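You operate a simulated robot arm through the tools that you are given. There is no shell and no other tool.

Carry out the task below with a simulated robot arm. There is one attempt and no reset: what you move stays moved.

JOB
Swap the link with the highest kPa for the spare with the same letters, then push 10 ml through.
Fine: old link on the grey mat; meter switched on, orange tap open; use the meter's hand pump. Set down upright: what you pick out.

Only the result counts: the job must be done as asked and must still hold three seconds after the hand-in. Knocking over, shifting, dropping, spilling or breaking anything else fails it.

ROBOT AND FRAMES
A 7-joint arm with a two-finger parallel gripper, fixed in place. Base frame: the origin is on the floor under the middle of its stand, x ahead of it, y to its left, z up; the work surface is at about z = 882. Units: mm, degrees, N and s.
It reaches about 1372 mm from its shoulder. Its first joint turns from -149.0 to 149.0 degrees. Payload 3.43 kg.
The tool frame sits at the grasp point between the pads (the TCP): z along the fingers, y along the line on which they close. The tips reach 30 mm beyond it. The gripper opens to 94 mm. The fingers are 28 mm wide and 10 mm thick; the gripper's body (50 by 96 mm) begins 55 mm behind the TCP.
Orientation is told as [roll, pitch, yaw] about the base's x, y, z axes, in that order, counted from this pose: with the fingers straight down and closing along the base's y, the tool's x points along the base's -x, its y along +y and its z along -z.

CONTROLS
- The arm moves only by the tool move_arm. Its argument "motion" is a list of rows, each a list of 7 numbers: the turn, a rotation vector about the base's x, y, z in units of 4 degrees (1.0 is 4 degrees), then the shift along the base's x, y, z in units of 20 mm (1.0 is 20 mm), then the opening, from 0 (shut) to 1 (fully open). In form: [[ax, ay, az, tx, ty, tz, hand], ...]. A call has 1 to 20 rows; each row shifts and turns the commanded pose from where the row before left it. A call with a number of a shift or a turn outside -1 to 1 is refused whole. A row lasts 0.2 s, in which the tool goes at most 50 mm and 8.6 degrees; a call with a longer step from one row to the next is refused whole, and so is a gripper value outside its range. A pose out of reach is approached as far as the arm can. The call stops where the force on the tool passes 40 N (or 10 N more than at its start, if that is more) or the arm is blocked; 0.2 s more then pass. Each finger travels about 45 mm/s and halts on what it meets, pressing with about 41 N; the grip force reading is that of the motor and also rises with nothing between the fingers. The clock runs only during rows and for 0.2 s after the last one: add rows that do not move to give the fingers time. It gives the time, the measured TCP pose, the force on the tool (base axes), the opening and the grip force at its end, in the units of the frame above (readings bear some noise), with the torque about the TCP (base axes, N m) and any sound that the robot's microphone picked up, and new pictures: "show" is both (left out), scene, wrist or none.
- Cameras (640 x 400 px; columns grow to the right, rows downward): "scene" is fixed at [49.5, 650.2, 1468.4]; the picture's right is [0.03, -1.00, 0.00], its down [-0.72, -0.02, -0.69] and it looks along [0.69, 0.02, -0.72] (base axes); focal length 225 px, centre (320, 200). "wrist" rides on the gripper at [76, 14, -102] in the tool frame; the picture's right is [-0.18, 0.98, 0.00], its down [-0.75, -0.14, -0.64] and it looks along [-0.63, -0.12, 0.77] (tool axes); focal length 243 px, centre (320, 200). There is no depth. A picture from a camera that has moved, and an enlarged one, comes with that camera's place and axes in the base frame and with its lens.
- zoom(camera, box): a new picture of the part [left, top, right, bottom] of that camera's present view, enlarged. It takes no simulated time.
- finish_job(): hands the job in; it is judged then, once.

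Places have to be worked out from the pictures, the camera data and where the tool is seen. Open the gripper and draw the arm clear of the work before you hand the job in, unless the task says otherwise.

The tools are called after "Call:" as a command line: name --pt "numbers of a row" for each row, then --argument value for the rest, lists and objects as JSON in quotes. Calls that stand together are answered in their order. move_arm: Moves the arm, as the interface text tells. Its arguments: {"type":"object","properties":{"motion":{"type":"array","items":{"type":"array","items":{"type":"number"}}},"show":{"type":"string","enum":["both","scene","wrist","none"]}},"required":["motion"]} The other tools are called the same way: zoom (camera, box) takes an enlarged picture of a part of a camera's view; finish_job () hands the job in.

At the start:

```text
t: 0.0
ee_pos: [534.9, 829.0, 1244.9]
ee_rot: [0.0, 0.0, 0.1]
wrist_force: [0.4, -1.1, 1.1]
moment: [0.01, -0.01, -0.01]
width: 94.0
grasp_force: 0.0
```

scene: 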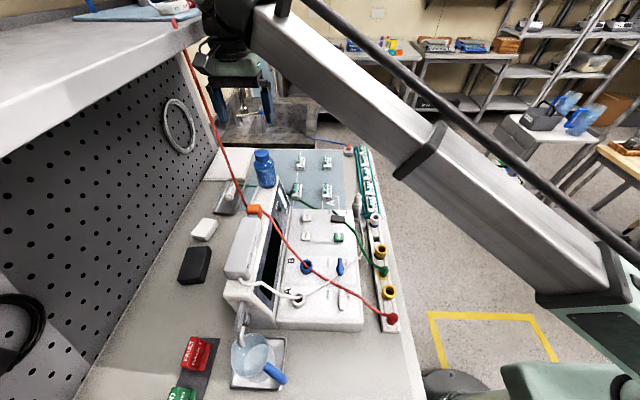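
wrist: 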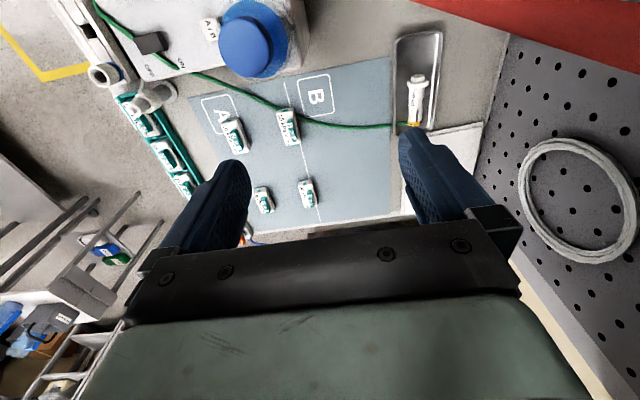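

I start by looking closely at the workbench from both cameras before moving anything.

Call:
zoom --camera "scene" --box '[180, 140, 420, 290]'

Call:
zoom --camera "scene" --box '[160, 250, 420, 400]'

Call:
zoom --camera "wrist" --box '[180, 0, 500, 240]'

Call:
zoom --camera "wrist" --box '[60, 0, 240, 200]'

Call:
zoom --camera "scene" --box '[280, 140, 420, 230]'

```text
2.67 times, centred on (300, 215) of scene
camera zoom: at [49.5, 650.2, 1468.4], right [0.03, -1.0, 0.0], down [-0.72, -0.02, -0.69], along [0.69, 0.02, -0.72], focal length 600 px, centre (373, 160)
```

zoom: 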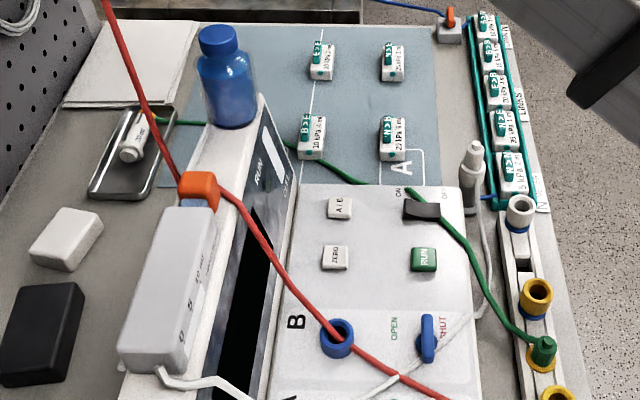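

```text
2.46 times, centred on (290, 325) of scene
camera zoom: at [49.5, 650.2, 1468.4], right [0.03, -1.0, 0.0], down [-0.72, -0.02, -0.69], along [0.69, 0.02, -0.72], focal length 554 px, centre (394, -108)
```

zoom: 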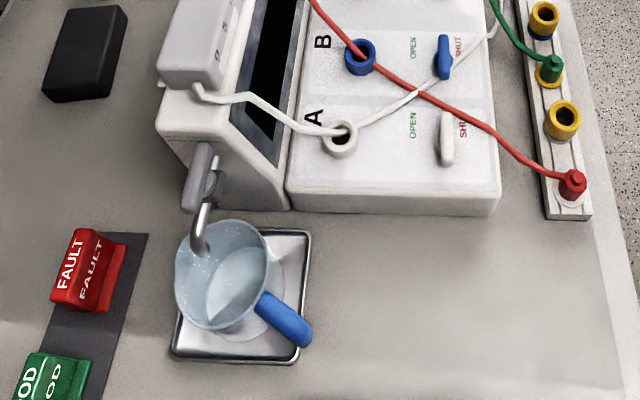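

```text
1.67 times, centred on (340, 120) of wrist
camera zoom: at [459.0, 843.9, 1348.3], right [0.18, 0.98, 0.0], down [0.75, -0.14, 0.64], along [0.63, -0.12, -0.77], focal length 404 px, centre (287, 333)
```

zoom: 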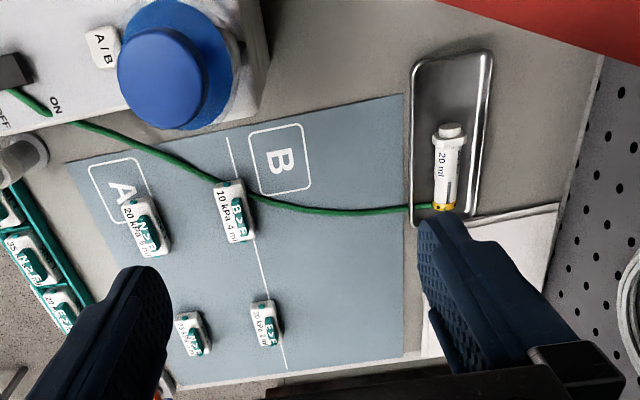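

```text
2.00 times, centred on (150, 100) of wrist
camera zoom: at [459.0, 843.9, 1348.3], right [0.18, 0.98, 0.0], down [0.75, -0.14, 0.64], along [0.63, -0.12, -0.77], focal length 485 px, centre (660, 400)
```

zoom: 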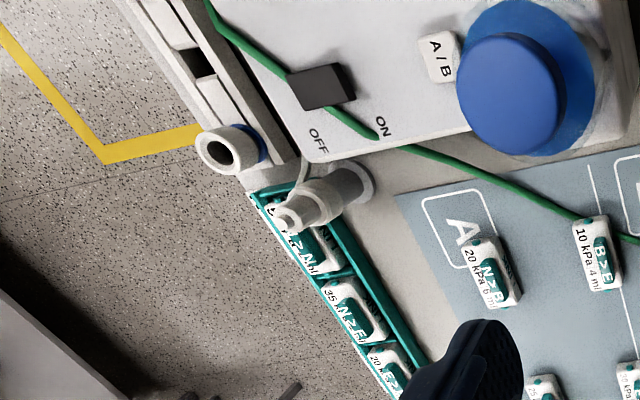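

```text
4.44 times, centred on (350, 185) of scene
camera zoom: at [49.5, 650.2, 1468.4], right [0.03, -1.0, 0.0], down [-0.72, -0.02, -0.69], along [0.69, 0.02, -0.72], focal length 1000 px, centre (187, 267)
```

zoom: 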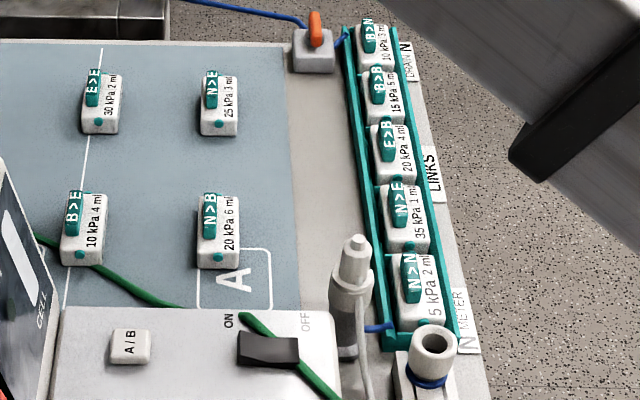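

I'll look more closely at the meter's parts, the tall blue object, the tap, the labels and the rack.

Call:
zoom --camera "scene" --box '[215, 140, 295, 190]'

Call:
zoom --camera "scene" --box '[220, 185, 300, 235]'

Call:
zoom --camera "scene" --box '[215, 215, 311, 275]'

Call:
zoom --camera "scene" --box '[210, 270, 306, 330]'

Call:
zoom --camera "scene" --box '[325, 185, 405, 235]'

Call:
zoom --camera "scene" --box '[330, 140, 394, 180]'

Call:
zoom --camera "scene" --box '[330, 175, 394, 215]'

Call:
zoom --camera "scene" --box '[280, 200, 376, 260]'

Call:
zoom --camera "scene" --box '[150, 320, 278, 400]'

Call:
zoom --camera "scene" --box '[160, 0, 256, 60]'

```text
8.00 times, centred on (255, 165) of scene
camera zoom: at [49.5, 650.2, 1468.4], right [0.03, -1.0, 0.0], down [-0.72, -0.02, -0.69], along [0.69, 0.02, -0.72], focal length 1800 px, centre (840, 480)
```

zoom: 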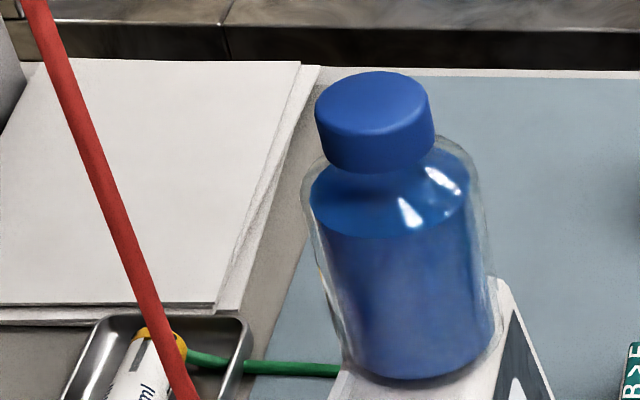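

```text
8.00 times, centred on (260, 210) of scene
camera zoom: at [49.5, 650.2, 1468.4], right [0.03, -1.0, 0.0], down [-0.72, -0.02, -0.69], along [0.69, 0.02, -0.72], focal length 1800 px, centre (800, 120)
```

zoom: 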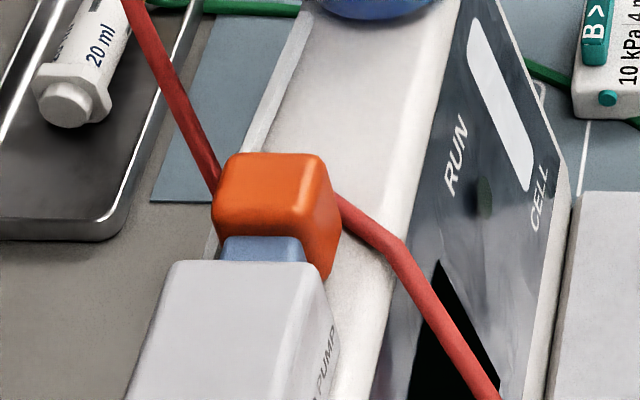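

```text
6.67 times, centred on (263, 245) of scene
camera zoom: at [49.5, 650.2, 1468.4], right [0.03, -1.0, 0.0], down [-0.72, -0.02, -0.69], along [0.69, 0.02, -0.72], focal length 1500 px, centre (700, -100)
```

zoom: 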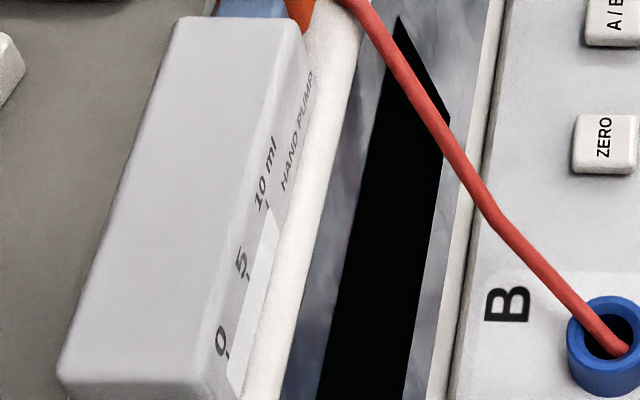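

```text
6.67 times, centred on (258, 300) of scene
camera zoom: at [49.5, 650.2, 1468.4], right [0.03, -1.0, 0.0], down [-0.72, -0.02, -0.69], along [0.69, 0.02, -0.72], focal length 1500 px, centre (733, -467)
```

zoom: 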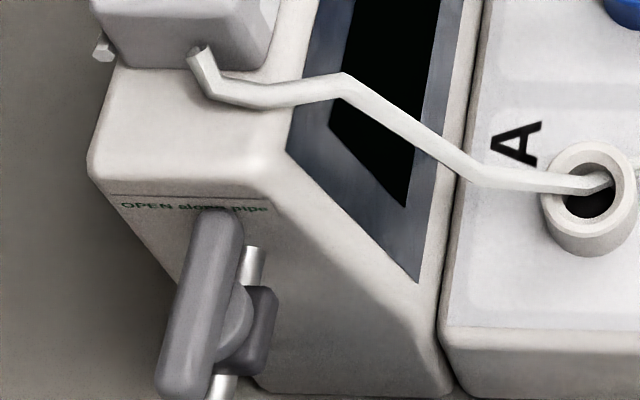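

```text
8.00 times, centred on (365, 210) of scene
camera zoom: at [49.5, 650.2, 1468.4], right [0.03, -1.0, 0.0], down [-0.72, -0.02, -0.69], along [0.69, 0.02, -0.72], focal length 1800 px, centre (-40, 120)
```

zoom: 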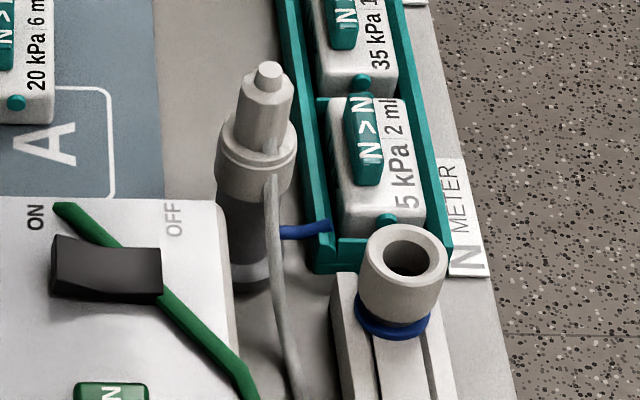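

```text
10.00 times, centred on (362, 160) of scene
camera zoom: at [49.5, 650.2, 1468.4], right [0.03, -1.0, 0.0], down [-0.72, -0.02, -0.69], along [0.69, 0.02, -0.72], focal length 2251 px, centre (-100, 600)
```

zoom: 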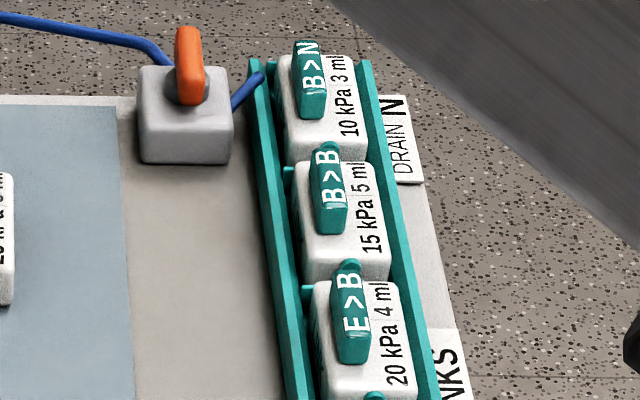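

```text
10.00 times, centred on (362, 195) of scene
camera zoom: at [49.5, 650.2, 1468.4], right [0.03, -1.0, 0.0], down [-0.72, -0.02, -0.69], along [0.69, 0.02, -0.72], focal length 2251 px, centre (-100, 250)
```

zoom: 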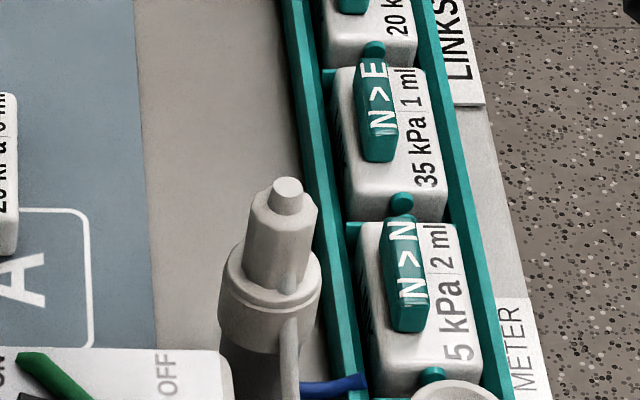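

```text
6.67 times, centred on (328, 230) of scene
camera zoom: at [49.5, 650.2, 1468.4], right [0.03, -1.0, 0.0], down [-0.72, -0.02, -0.69], along [0.69, 0.02, -0.72], focal length 1500 px, centre (267, 0)
```

zoom: 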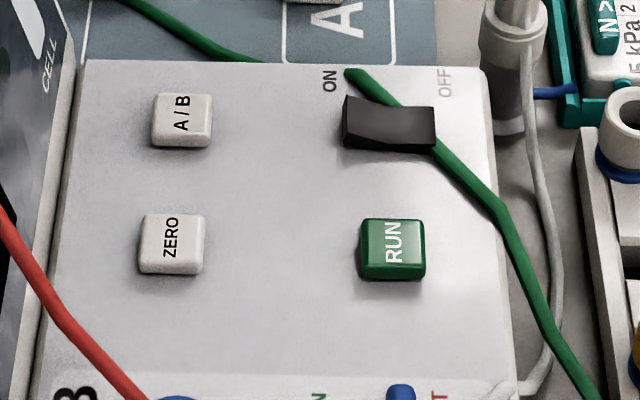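

```text
5.00 times, centred on (214, 360) of scene
camera zoom: at [49.5, 650.2, 1468.4], right [0.03, -1.0, 0.0], down [-0.72, -0.02, -0.69], along [0.69, 0.02, -0.72], focal length 1125 px, centre (850, -600)
```

zoom: 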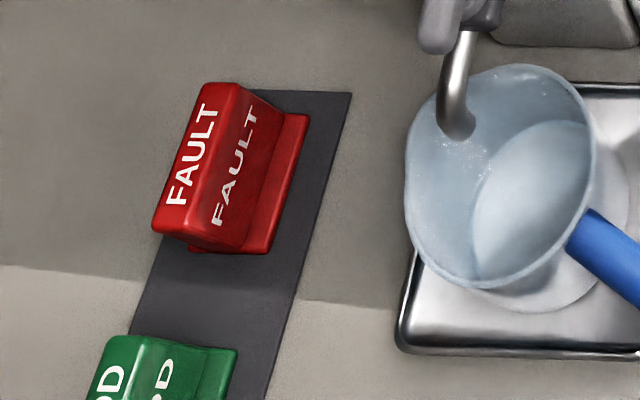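

```text
6.67 times, centred on (208, 30) of scene
camera zoom: at [49.5, 650.2, 1468.4], right [0.03, -1.0, 0.0], down [-0.72, -0.02, -0.69], along [0.69, 0.02, -0.72], focal length 1500 px, centre (1067, 1333)
```

zoom: 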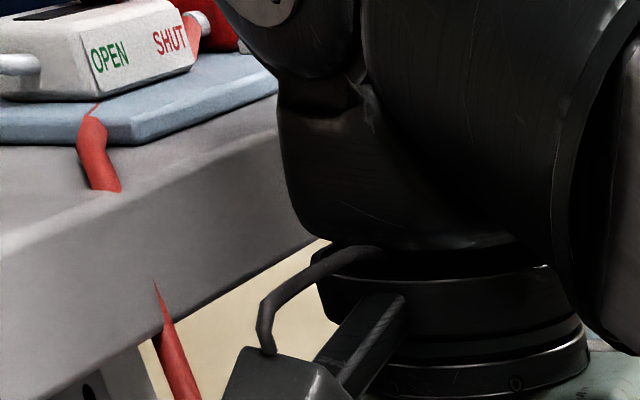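

The chain reads N>N 5, N>E 35, E>B 20, B>B 15, B>N 10, so the N>E 35 kPa link is the highest and the spare is N>E 25 kPa on the mat. I move the wrist camera over toward the rack, keeping height above the blue bottle (top near z 1174).

Call:
move_arm --pt "0 0 0 0 -1 0 1" --pt "0 0 0 0 -1 0 1" --pt "0 0 0 0 -1 0 1" --pt "0 0 0 0 -1 0 1" --pt "0 0 0 0 -1 0 1" --pt "0 0 0 0 -1 0 1" --pt "0 0 0 0 -1 0 1" --pt "0 0 0 0 -1 0 1" --pt "0 0 0 0 -1 0 1" --pt "0 0 0 0 -1 0 1" --pt "0 0 0 0 -1 0 1" --pt "0 0 0 0 -1 0 1" --pt "0 0 0 0 -1 0 1" --pt "0 0 0 0 -1 0 1"

```text
t: 3.0
ee_pos: [556.3, 578.2, 1172.7]
ee_rot: [0.6, -0.5, 0.1]
wrist_force: [0.1, 0.0, -0.1]
moment: [0.01, 0.03, -0.04]
width: 93.9
grasp_force: 0.0
out of reach, approached as far as the arm can: row 3, 4, 5, 6, 7, 8, 9, 10, 11, 12, 13, 14
camera wrist: at [479.6, 591.6, 1274.2], right [0.18, 0.98, 0.01], down [0.75, -0.15, 0.65], along [0.64, -0.11, -0.76], focal length 243 px, centre (320, 200)
```

scene: 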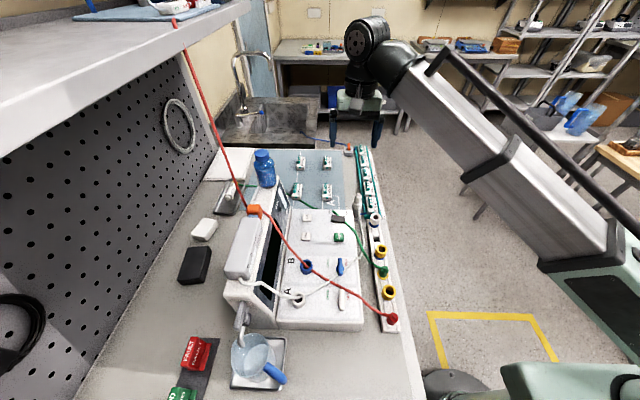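
wrist: 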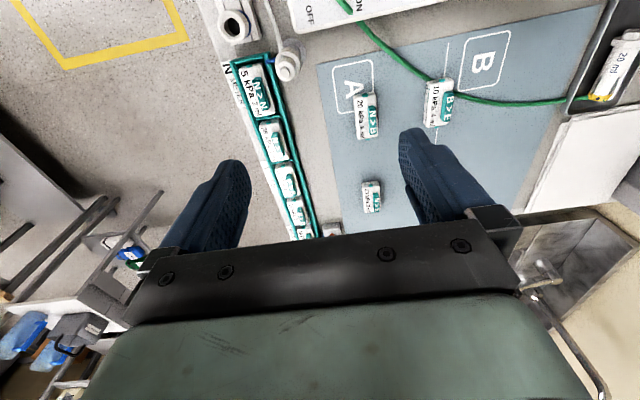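

The arm came lower than commanded (limited reach up high), which is fine here. I zoom in on the rack, mat and tap from the wrist camera.

Call:
zoom --camera "wrist" --box '[200, 40, 328, 120]'

Call:
zoom --camera "wrist" --box '[240, 100, 400, 240]'

Call:
zoom --camera "wrist" --box '[330, 60, 490, 220]'

Call:
zoom --camera "scene" --box '[325, 130, 389, 170]'

Call:
zoom --camera "scene" --box '[120, 0, 280, 100]'

```text
5.00 times, centred on (264, 80) of wrist
camera zoom: at [479.6, 591.6, 1274.2], right [0.18, 0.98, 0.01], down [0.75, -0.15, 0.65], along [0.64, -0.11, -0.76], focal length 1213 px, centre (600, 800)
```

zoom: 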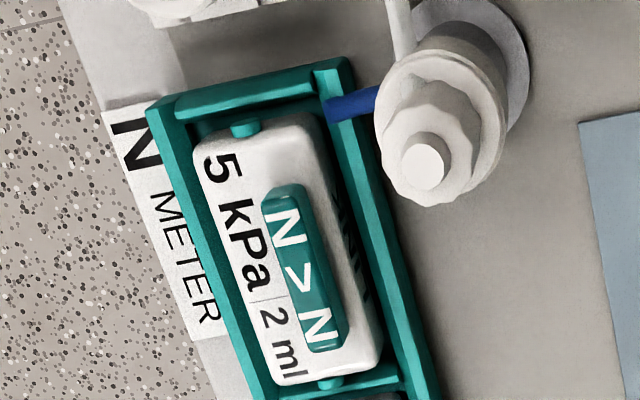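

```text
2.86 times, centred on (320, 170) of wrist
camera zoom: at [479.6, 591.6, 1274.2], right [0.18, 0.98, 0.01], down [0.75, -0.15, 0.65], along [0.64, -0.11, -0.76], focal length 693 px, centre (320, 286)
```

zoom: 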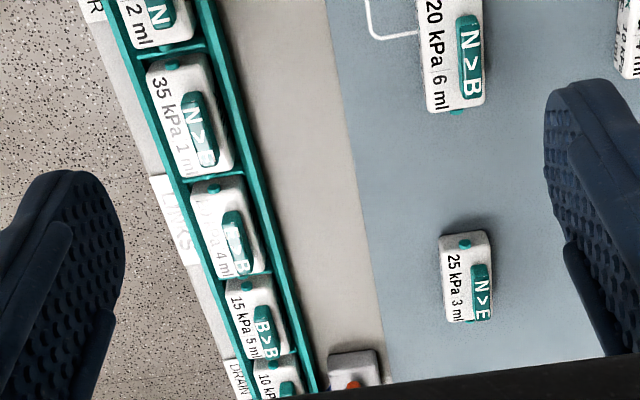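

```text
2.50 times, centred on (410, 140) of wrist
camera zoom: at [479.6, 591.6, 1274.2], right [0.18, 0.98, 0.01], down [0.75, -0.15, 0.65], along [0.64, -0.11, -0.76], focal length 606 px, centre (95, 350)
```

zoom: 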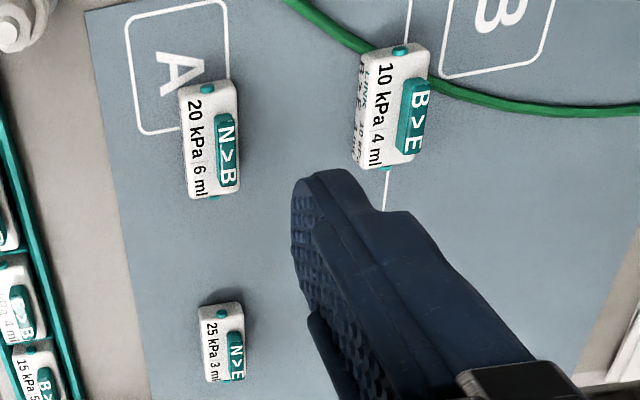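

```text
10.00 times, centred on (357, 150) of scene
camera zoom: at [49.5, 650.2, 1468.4], right [0.03, -1.0, 0.0], down [-0.72, -0.02, -0.69], along [0.69, 0.02, -0.72], focal length 2251 px, centre (-50, 700)
```

zoom: 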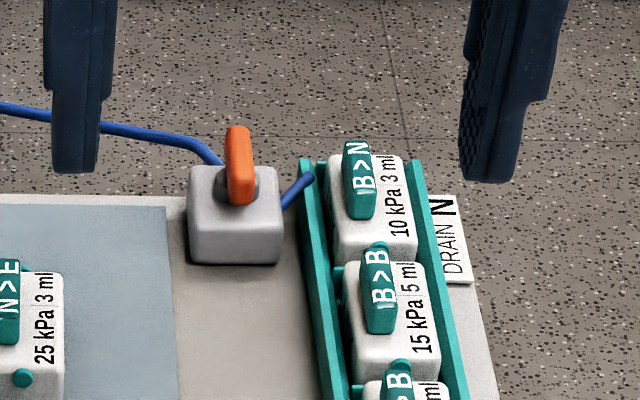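

```text
4.00 times, centred on (200, 50) of scene
camera zoom: at [49.5, 650.2, 1468.4], right [0.03, -1.0, 0.0], down [-0.72, -0.02, -0.69], along [0.69, 0.02, -0.72], focal length 900 px, centre (800, 800)
```

zoom: 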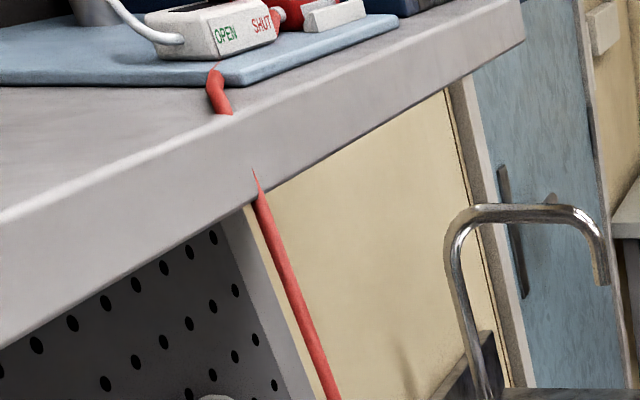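

I zoom the scene camera on the meter's two panel taps, the display, the hose ends and the pump scale.

Call:
zoom --camera "scene" --box '[290, 250, 370, 300]'

Call:
zoom --camera "scene" --box '[280, 280, 376, 340]'

Call:
zoom --camera "scene" --box '[350, 205, 414, 245]'

Call:
zoom --camera "scene" --box '[350, 240, 430, 340]'

Call:
zoom --camera "scene" --box '[210, 200, 290, 250]'

Call:
zoom --camera "scene" --box '[215, 235, 279, 285]'

Call:
zoom --camera "scene" --box '[160, 180, 260, 290]'

```text
8.00 times, centred on (330, 275) of scene
camera zoom: at [49.5, 650.2, 1468.4], right [0.03, -1.0, 0.0], down [-0.72, -0.02, -0.69], along [0.69, 0.02, -0.72], focal length 1800 px, centre (240, -400)
```

zoom: 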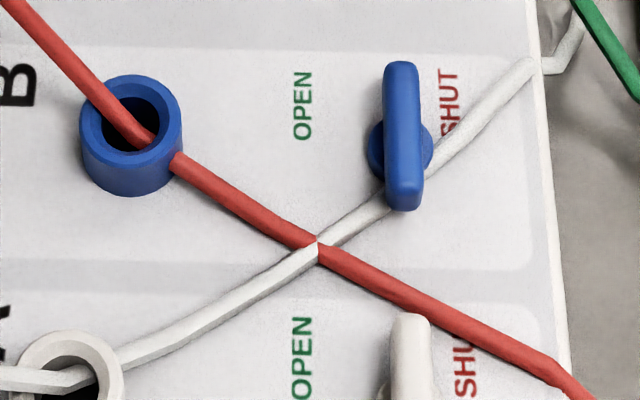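

```text
6.67 times, centred on (328, 310) of scene
camera zoom: at [49.5, 650.2, 1468.4], right [0.03, -1.0, 0.0], down [-0.72, -0.02, -0.69], along [0.69, 0.02, -0.72], focal length 1500 px, centre (267, -533)
```

zoom: 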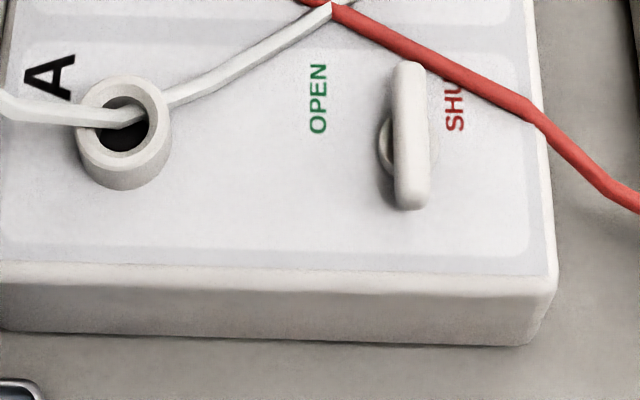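

```text
10.00 times, centred on (382, 225) of scene
camera zoom: at [49.5, 650.2, 1468.4], right [0.03, -1.0, 0.0], down [-0.72, -0.02, -0.69], along [0.69, 0.02, -0.72], focal length 2251 px, centre (-300, -50)
```

zoom: 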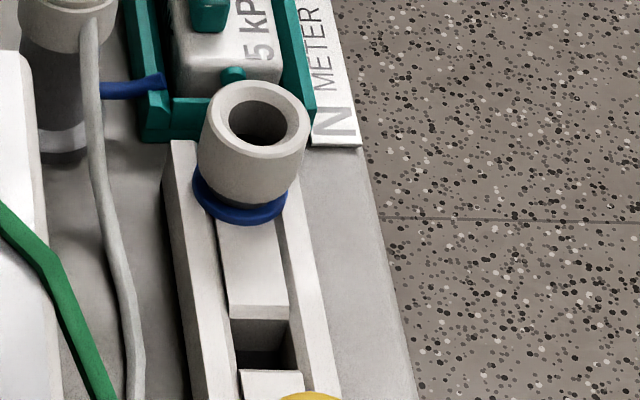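

```text
4.00 times, centred on (390, 290) of scene
camera zoom: at [49.5, 650.2, 1468.4], right [0.03, -1.0, 0.0], down [-0.72, -0.02, -0.69], along [0.69, 0.02, -0.72], focal length 900 px, centre (40, -160)
```

zoom: 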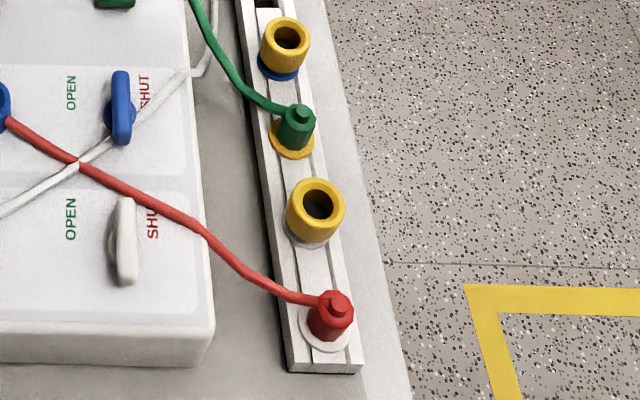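

```text
8.00 times, centred on (250, 225) of scene
camera zoom: at [49.5, 650.2, 1468.4], right [0.03, -1.0, 0.0], down [-0.72, -0.02, -0.69], along [0.69, 0.02, -0.72], focal length 1800 px, centre (880, 0)
```

zoom: 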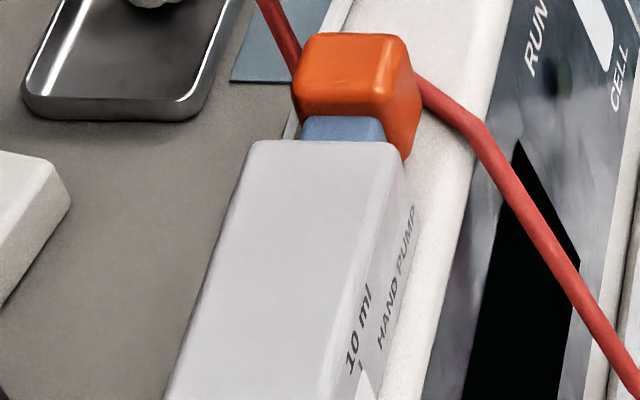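

```text
8.00 times, centred on (247, 260) of scene
camera zoom: at [49.5, 650.2, 1468.4], right [0.03, -1.0, 0.0], down [-0.72, -0.02, -0.69], along [0.69, 0.02, -0.72], focal length 1800 px, centre (904, -280)
```

zoom: 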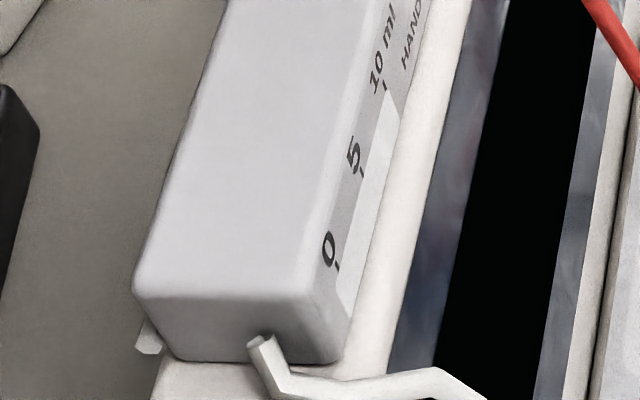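

```text
3.64 times, centred on (210, 235) of scene
camera zoom: at [49.5, 650.2, 1468.4], right [0.03, -1.0, 0.0], down [-0.72, -0.02, -0.69], along [0.69, 0.02, -0.72], focal length 818 px, centre (720, 73)
```

zoom: 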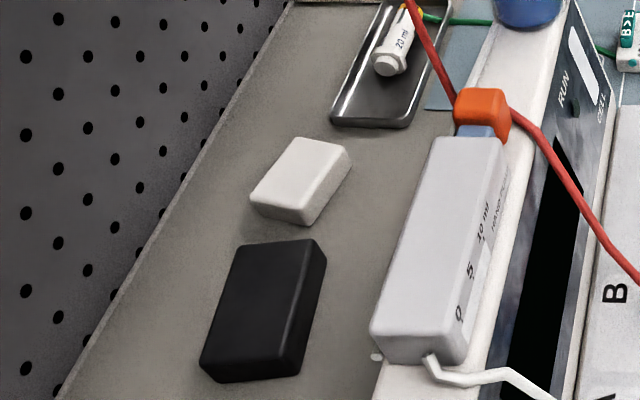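

Now I understand the layout: hand pump on top of the meter with an orange handle (scale 0–10 ml over about 45 mm), red hose draped close behind the handle. I move the wrist camera toward the pump to see the handle and hose well, staying high over the meter and clear of the bottle.

Call:
move_arm --pt "0 0 0 -1 0 0 1" --pt "0 0 0 -1 0 0 1" --pt "0 0 0 -1 0 0 1" --pt "0 0 0 -1 0 0 1" --pt "0 0 0 -1 0.5 0 1" --pt "0 0 0 -1 1 0 1" --pt "0 0 0 -1 1 0 1" --pt "0 0 0 -1 1 0 1" --pt "0 0 0 -1 1 0 1" --pt "0 0 0 -1 1 0 1" --pt "0 0 0 -1 1 0 1" --show "both"

```text
t: 5.4
ee_pos: [341.6, 716.5, 1153.3]
ee_rot: [-0.1, 0.0, 0.1]
wrist_force: [-0.1, -0.1, -0.1]
moment: [0.01, 0.01, -0.01]
width: 94.0
grasp_force: 0.1
out of reach, approached as far as the arm can: row 1, 2, 3, 4
camera wrist: at [265.8, 731.0, 1256.1], right [0.18, 0.98, 0.0], down [0.75, -0.14, 0.64], along [0.63, -0.12, -0.77], focal length 243 px, centre (320, 200)
```

scene: 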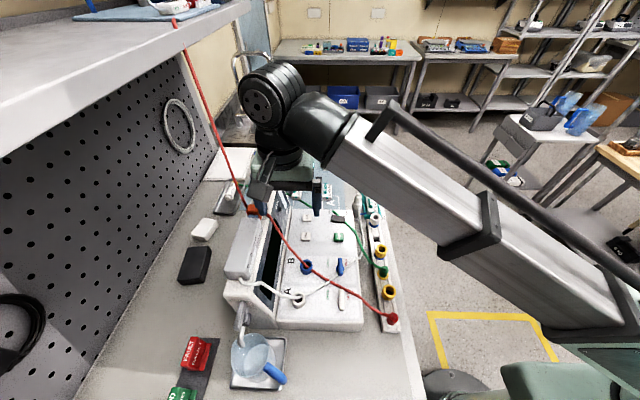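
wrist: 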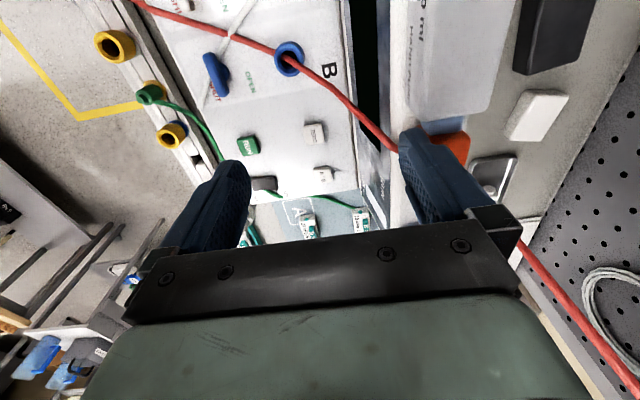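

The pump and handle are in view; I zoom in to see how the red hose runs relative to the orange handle.

Call:
zoom --camera "wrist" --box '[380, 60, 540, 260]'

Call:
zoom --camera "wrist" --box '[340, 0, 540, 125]'

Call:
zoom --camera "scene" --box '[210, 160, 340, 240]'

```text
2.00 times, centred on (460, 160) of wrist
camera zoom: at [265.8, 731.0, 1256.1], right [0.18, 0.98, 0.0], down [0.75, -0.14, 0.64], along [0.63, -0.12, -0.77], focal length 485 px, centre (40, 280)
```

zoom: 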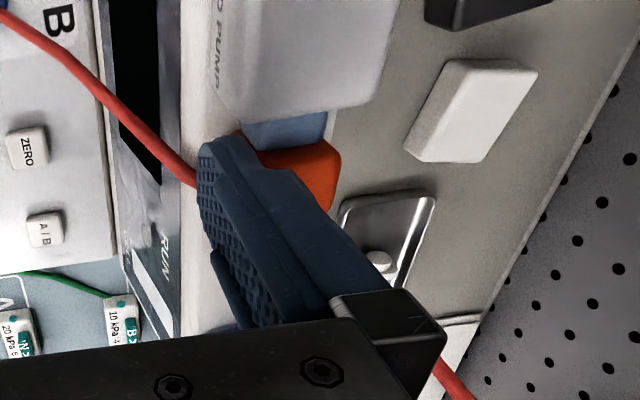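

```text
3.20 times, centred on (440, 62) of wrist
camera zoom: at [265.8, 731.0, 1256.1], right [0.18, 0.98, 0.0], down [0.75, -0.14, 0.64], along [0.63, -0.12, -0.77], focal length 776 px, centre (-64, 640)
```

zoom: 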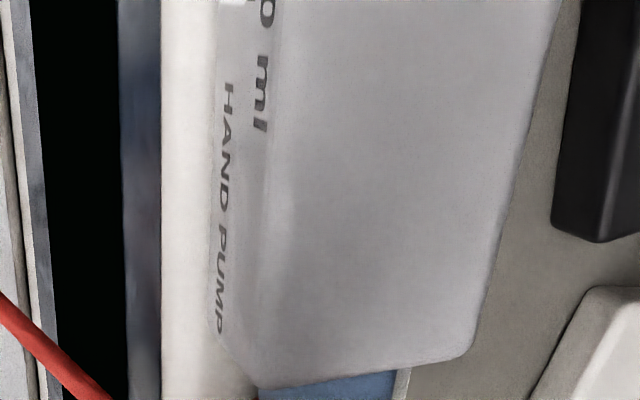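

```text
4.92 times, centred on (275, 200) of scene
camera zoom: at [49.5, 650.2, 1468.4], right [0.03, -1.0, 0.0], down [-0.72, -0.02, -0.69], along [0.69, 0.02, -0.72], focal length 1108 px, centre (542, 200)
```

zoom: 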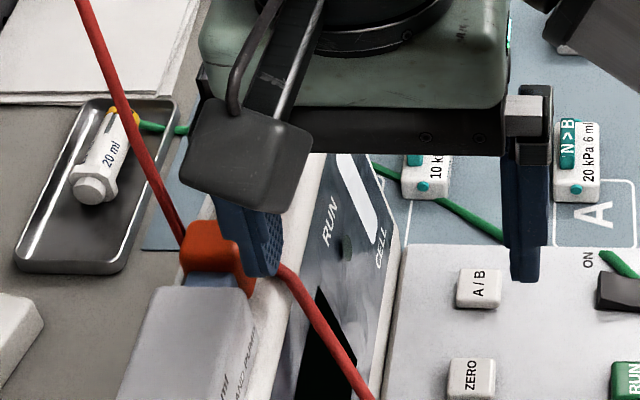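

The red hose passes right behind the handle at about the handle's height. I back off slightly in −y and up, and shut the gripper so the finger no longer hides the handle.

Call:
move_arm --pt "0 0 0 0 -1 0.5 1" --pt "0 0 0 0 -0.5 0.5 0.5" --pt "0 0 0 0 0 0 0" --pt "0 0 0 0 0 0 0" --pt "0 0 0 0 0 0 0" --pt "0 0 0 0 0 0 0" --pt "0 0 0 0 0 0 0" --show "wrist"

Call:
zoom --camera "wrist" --box '[400, 80, 528, 200]'

Call:
zoom --camera "scene" --box '[220, 175, 300, 225]'

```text
t: 7.0
ee_pos: [342.9, 691.6, 1162.7]
ee_rot: [0.6, -0.3, 0.1]
wrist_force: [-1.2, -0.4, -0.5]
moment: [-0.01, 0.0, -0.01]
width: 0.0
grasp_force: 25.1
out of reach, approached as far as the arm can: row 2
camera wrist: at [265.8, 704.3, 1266.2], right [0.18, 0.98, 0.01], down [0.75, -0.15, 0.64], along [0.64, -0.11, -0.76], focal length 243 px, centre (320, 200)
```

wrist: 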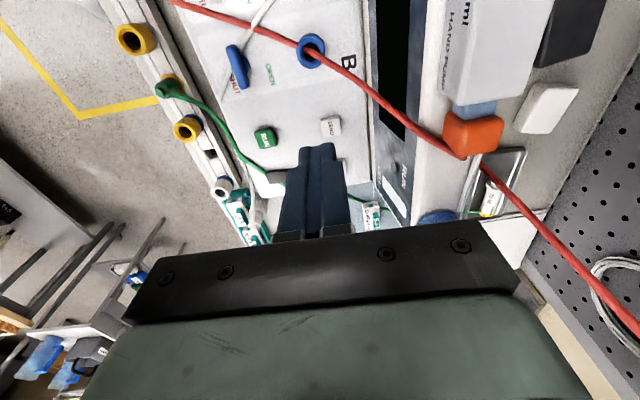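

```text
3.33 times, centred on (464, 140) of wrist
camera zoom: at [265.8, 704.3, 1266.2], right [0.18, 0.98, 0.01], down [0.75, -0.15, 0.64], along [0.64, -0.11, -0.76], focal length 809 px, centre (-160, 400)
```

zoom: 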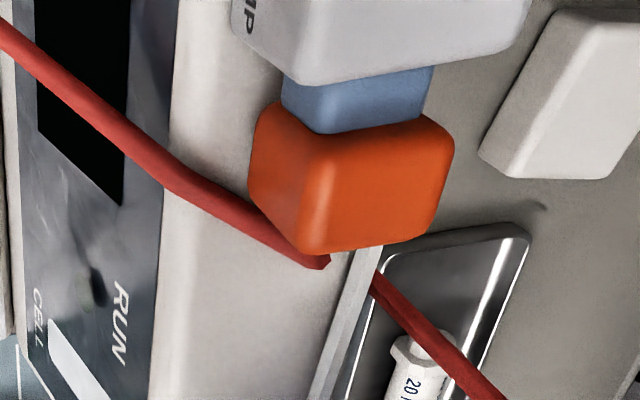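

```text
8.00 times, centred on (260, 200) of scene
camera zoom: at [49.5, 650.2, 1468.4], right [0.03, -1.0, 0.0], down [-0.72, -0.02, -0.69], along [0.69, 0.02, -0.72], focal length 1800 px, centre (800, 200)
```

zoom: 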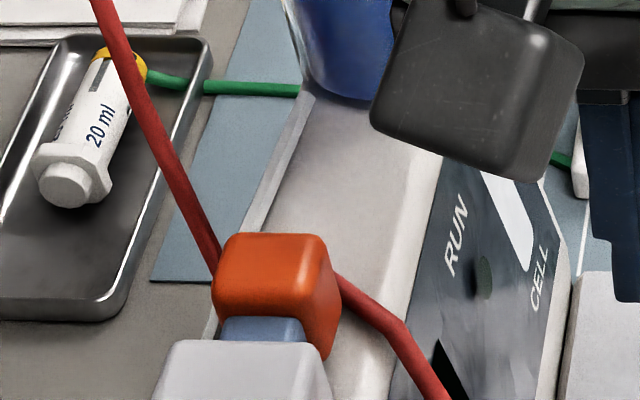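

The hose rests on top of the meter behind the handle (about z 1084), and the handle spans roughly x 343–364, y 784–808, top z 1124. I'll return to the pump later; first I go over the link rack with the gripper open to get a close view there.

Call:
move_arm --pt "0 0 0 0.5 -1 0 0.3" --pt "0 0 0 1 -1 0 0.6" --pt "0 0 0 1 -1 0 1" --pt "0 0 0 1 -1 0 1" --pt "0 0 0 1 -1 0 1" --pt "0 0 0 1 -1 0 1" --pt "0 0 0 1 -1 -0.5 1" --pt "0 0 0 1 -1 -0.5 1" --pt "0 0 0 1 -1 -0.5 1" --pt "0 0 0 1 -0.6 -0.5 1" --pt "0 0 0 1 0 -0.5 1" --pt "0 0 0 1 0 -0.5 1" --pt "0 0 0 1 0 -0.5 1" --pt "0 0 0 0.5 0 -0.5 1" --show "both"

```text
t: 10.0
ee_pos: [608.7, 507.8, 1062.0]
ee_rot: [-0.1, 0.0, 0.1]
wrist_force: [-0.4, -0.3, 0.2]
moment: [0.0, 0.02, 0.0]
width: 94.1
grasp_force: 0.1
out of reach, approached as far as the arm can: row 1, 2, 3, 4, 5, 6
camera wrist: at [533.4, 521.4, 1164.0], right [0.18, 0.98, 0.0], down [0.75, -0.14, 0.64], along [0.63, -0.12, -0.77], focal length 243 px, centre (320, 200)
```

scene: 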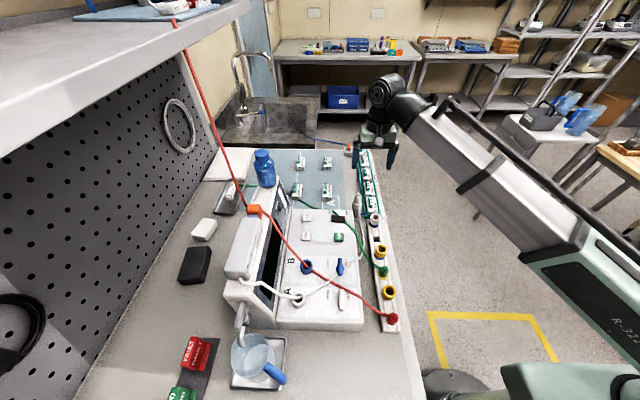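
wrist: 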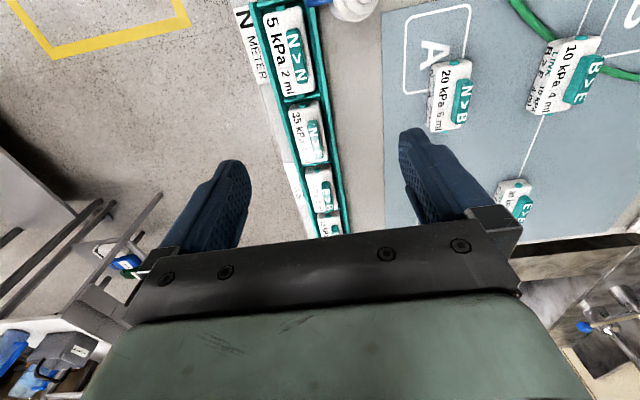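

I zoom on the N>E 35 link in the rack and the neighbours.

Call:
zoom --camera "wrist" --box '[250, 60, 378, 180]'

Call:
zoom --camera "wrist" --box '[260, 90, 340, 150]'

Call:
zoom --camera "wrist" --box '[230, 0, 350, 100]'

Call:
zoom --camera "scene" --box '[350, 170, 390, 200]'

```text
3.33 times, centred on (314, 120) of wrist
camera zoom: at [533.4, 521.4, 1164.0], right [0.18, 0.98, 0.0], down [0.75, -0.14, 0.64], along [0.63, -0.12, -0.77], focal length 809 px, centre (340, 467)
```

zoom: 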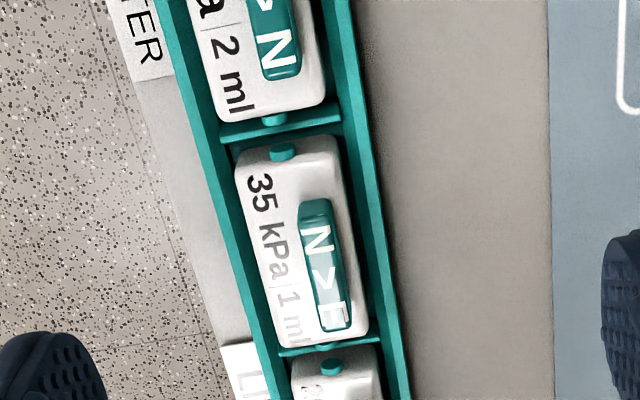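

```text
6.67 times, centred on (300, 120) of wrist
camera zoom: at [533.4, 521.4, 1164.0], right [0.18, 0.98, 0.0], down [0.75, -0.14, 0.64], along [0.63, -0.12, -0.77], focal length 1618 px, centre (453, 733)
```

zoom: 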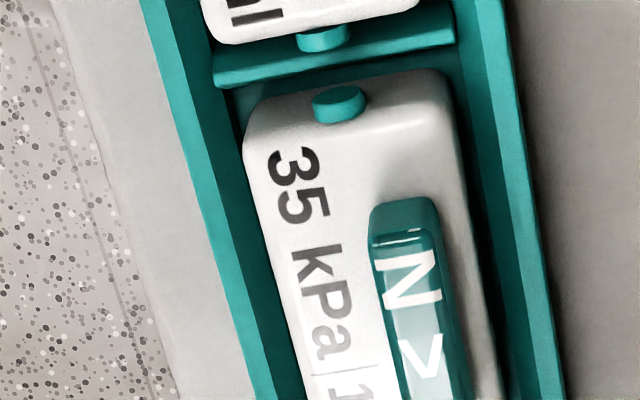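

```text
4.00 times, centred on (290, 50) of wrist
camera zoom: at [533.4, 521.4, 1164.0], right [0.18, 0.98, 0.0], down [0.75, -0.14, 0.64], along [0.63, -0.12, -0.77], focal length 970 px, centre (440, 800)
```

zoom: 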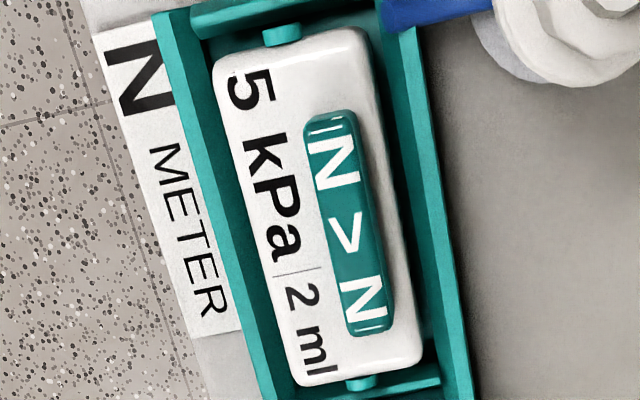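

```text
13.33 times, centred on (370, 185) of scene
camera zoom: at [49.5, 650.2, 1468.4], right [0.03, -1.0, 0.0], down [-0.72, -0.02, -0.69], along [0.69, 0.02, -0.72], focal length 3001 px, centre (-347, 400)
```

zoom: 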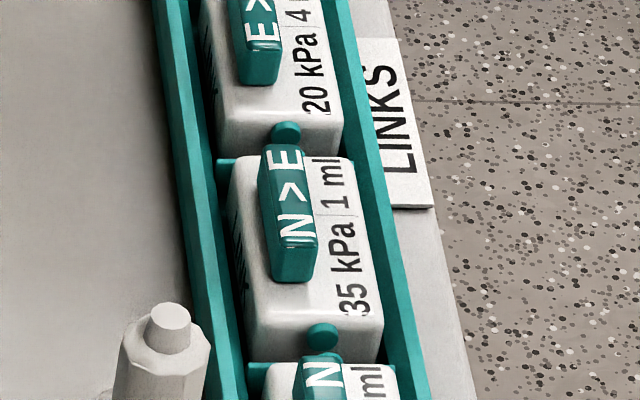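

From two views I place the 35 kPa link's teal grip at x 627–664, y ≈ 497, top z ≈ 931, with its body top at z ≈ 917. I move above it with the fingers half open and check alignment.

Call:
move_arm --pt "0 0 0 0.92 -0.27 -0.6 0.6" --pt "0 0 0 0.92 -0.27 -1 0.5" --pt "0 0 0 0 0 -1 0.45" --pt "0 0 0 0 0 0 0.45" --pt "0 0 0 0 0 0 0.45" --show "both"

Call:
zoom --camera "wrist" --box '[240, 60, 400, 200]'

Call:
zoom --camera "scene" --box '[340, 155, 400, 200]'

```text
t: 11.2
ee_pos: [643.8, 497.4, 1008.2]
ee_rot: [0.0, 0.0, 0.1]
wrist_force: [-1.1, -0.1, -0.1]
moment: [-0.01, -0.01, 0.01]
width: 42.7
grasp_force: 0.1
camera wrist: at [568.7, 511.2, 1112.0], right [0.18, 0.98, 0.0], down [0.75, -0.14, 0.64], along [0.63, -0.12, -0.77], focal length 243 px, centre (320, 200)
```

scene: 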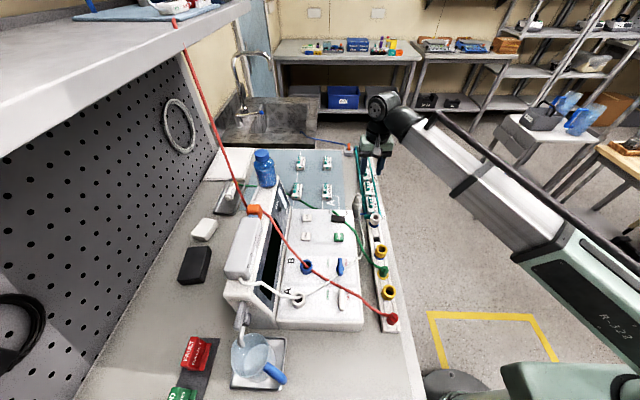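
wrist: 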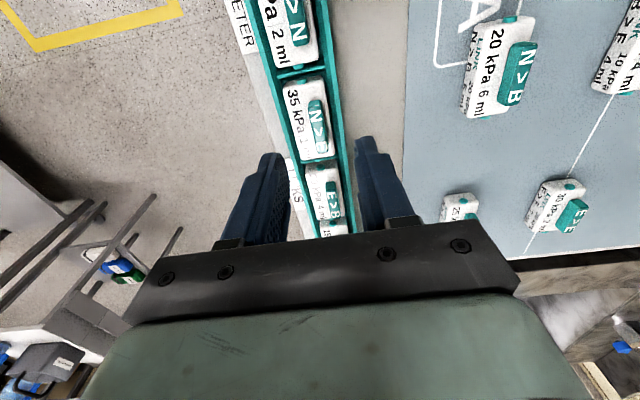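

```text
2.86 times, centred on (320, 130) of wrist
camera zoom: at [568.7, 511.2, 1112.0], right [0.18, 0.98, 0.0], down [0.75, -0.14, 0.64], along [0.63, -0.12, -0.77], focal length 693 px, centre (320, 400)
```

zoom: 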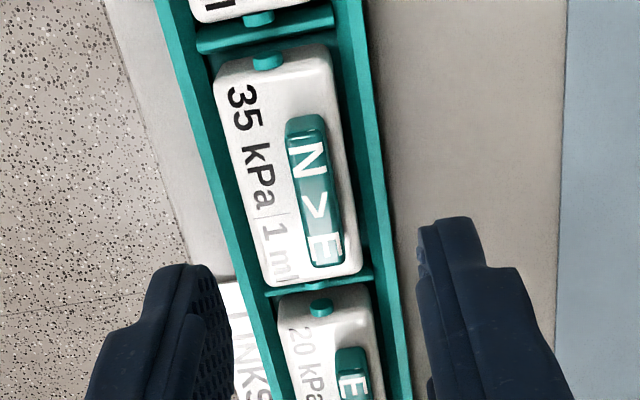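

```text
8.89 times, centred on (370, 178) of scene
camera zoom: at [49.5, 650.2, 1468.4], right [0.03, -1.0, 0.0], down [-0.72, -0.02, -0.69], along [0.69, 0.02, -0.72], focal length 2000 px, centre (-124, 400)
```

zoom: 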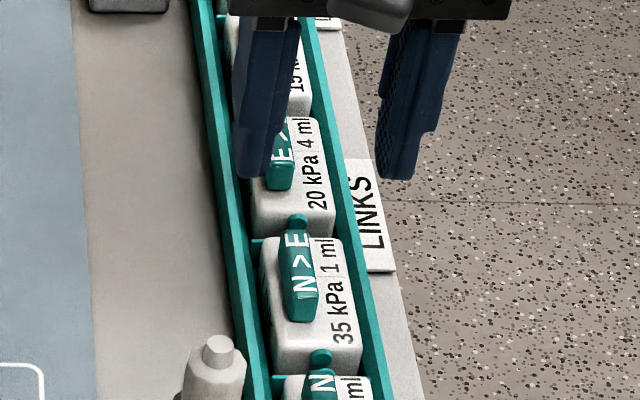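

The tool axis projects within about 1 mm of the grip's centre. I lower to put the fingertips around the grip, just above the body's top.

Call:
move_arm --pt "0 0 0 0 -0.05 -1 0.4" --pt "0 0 0 0 0 -1 0.35" --pt "0 0 0 0 0 -0.7 0.35" --pt "0 0 0 0 0 0 0.35" --show "both"

Call:
zoom --camera "wrist" --box '[240, 60, 400, 200]'

Call:
zoom --camera "scene" --box '[340, 155, 400, 200]'

```text
t: 12.2
ee_pos: [645.1, 497.2, 954.3]
ee_rot: [0.1, 0.0, 0.1]
wrist_force: [0.1, 0.1, -0.4]
moment: [-0.01, 0.03, 0.01]
width: 32.7
grasp_force: 0.0
camera wrist: at [569.3, 510.9, 1058.1], right [0.18, 0.98, 0.0], down [0.75, -0.14, 0.64], along [0.63, -0.12, -0.77], focal length 243 px, centre (320, 200)
```

scene: 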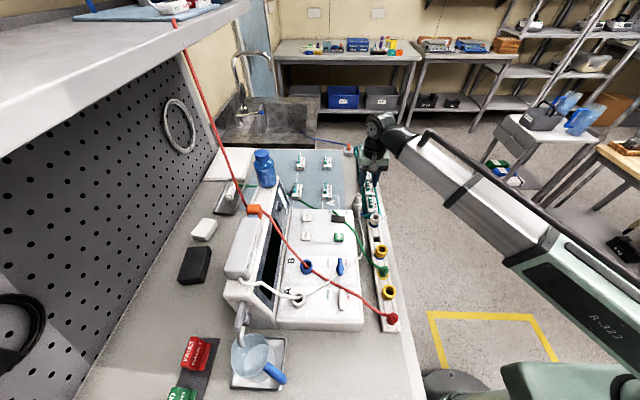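
wrist: 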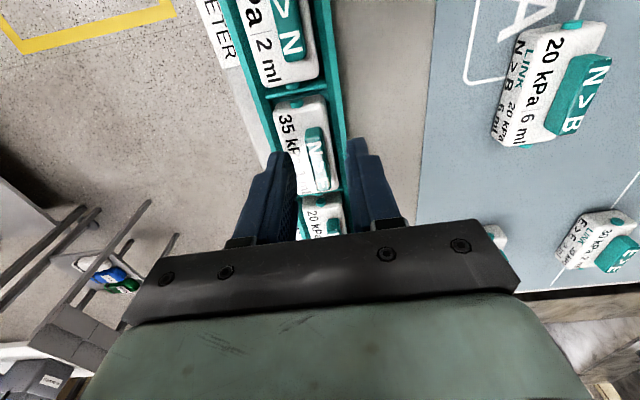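

```text
2.86 times, centred on (320, 130) of wrist
camera zoom: at [569.3, 510.9, 1058.1], right [0.18, 0.98, 0.0], down [0.75, -0.14, 0.64], along [0.63, -0.12, -0.77], focal length 693 px, centre (320, 400)
```

zoom: 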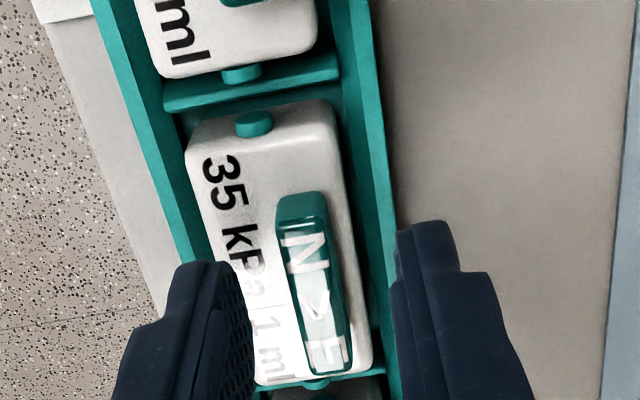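

```text
8.89 times, centred on (370, 178) of scene
camera zoom: at [49.5, 650.2, 1468.4], right [0.03, -1.0, 0.0], down [-0.72, -0.02, -0.69], along [0.69, 0.02, -0.72], focal length 2000 px, centre (-124, 400)
```

zoom: 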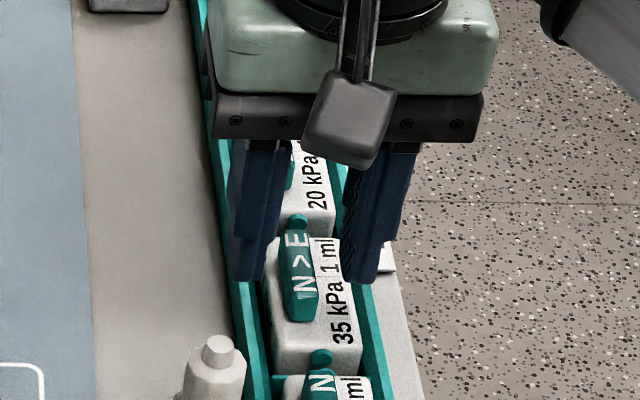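

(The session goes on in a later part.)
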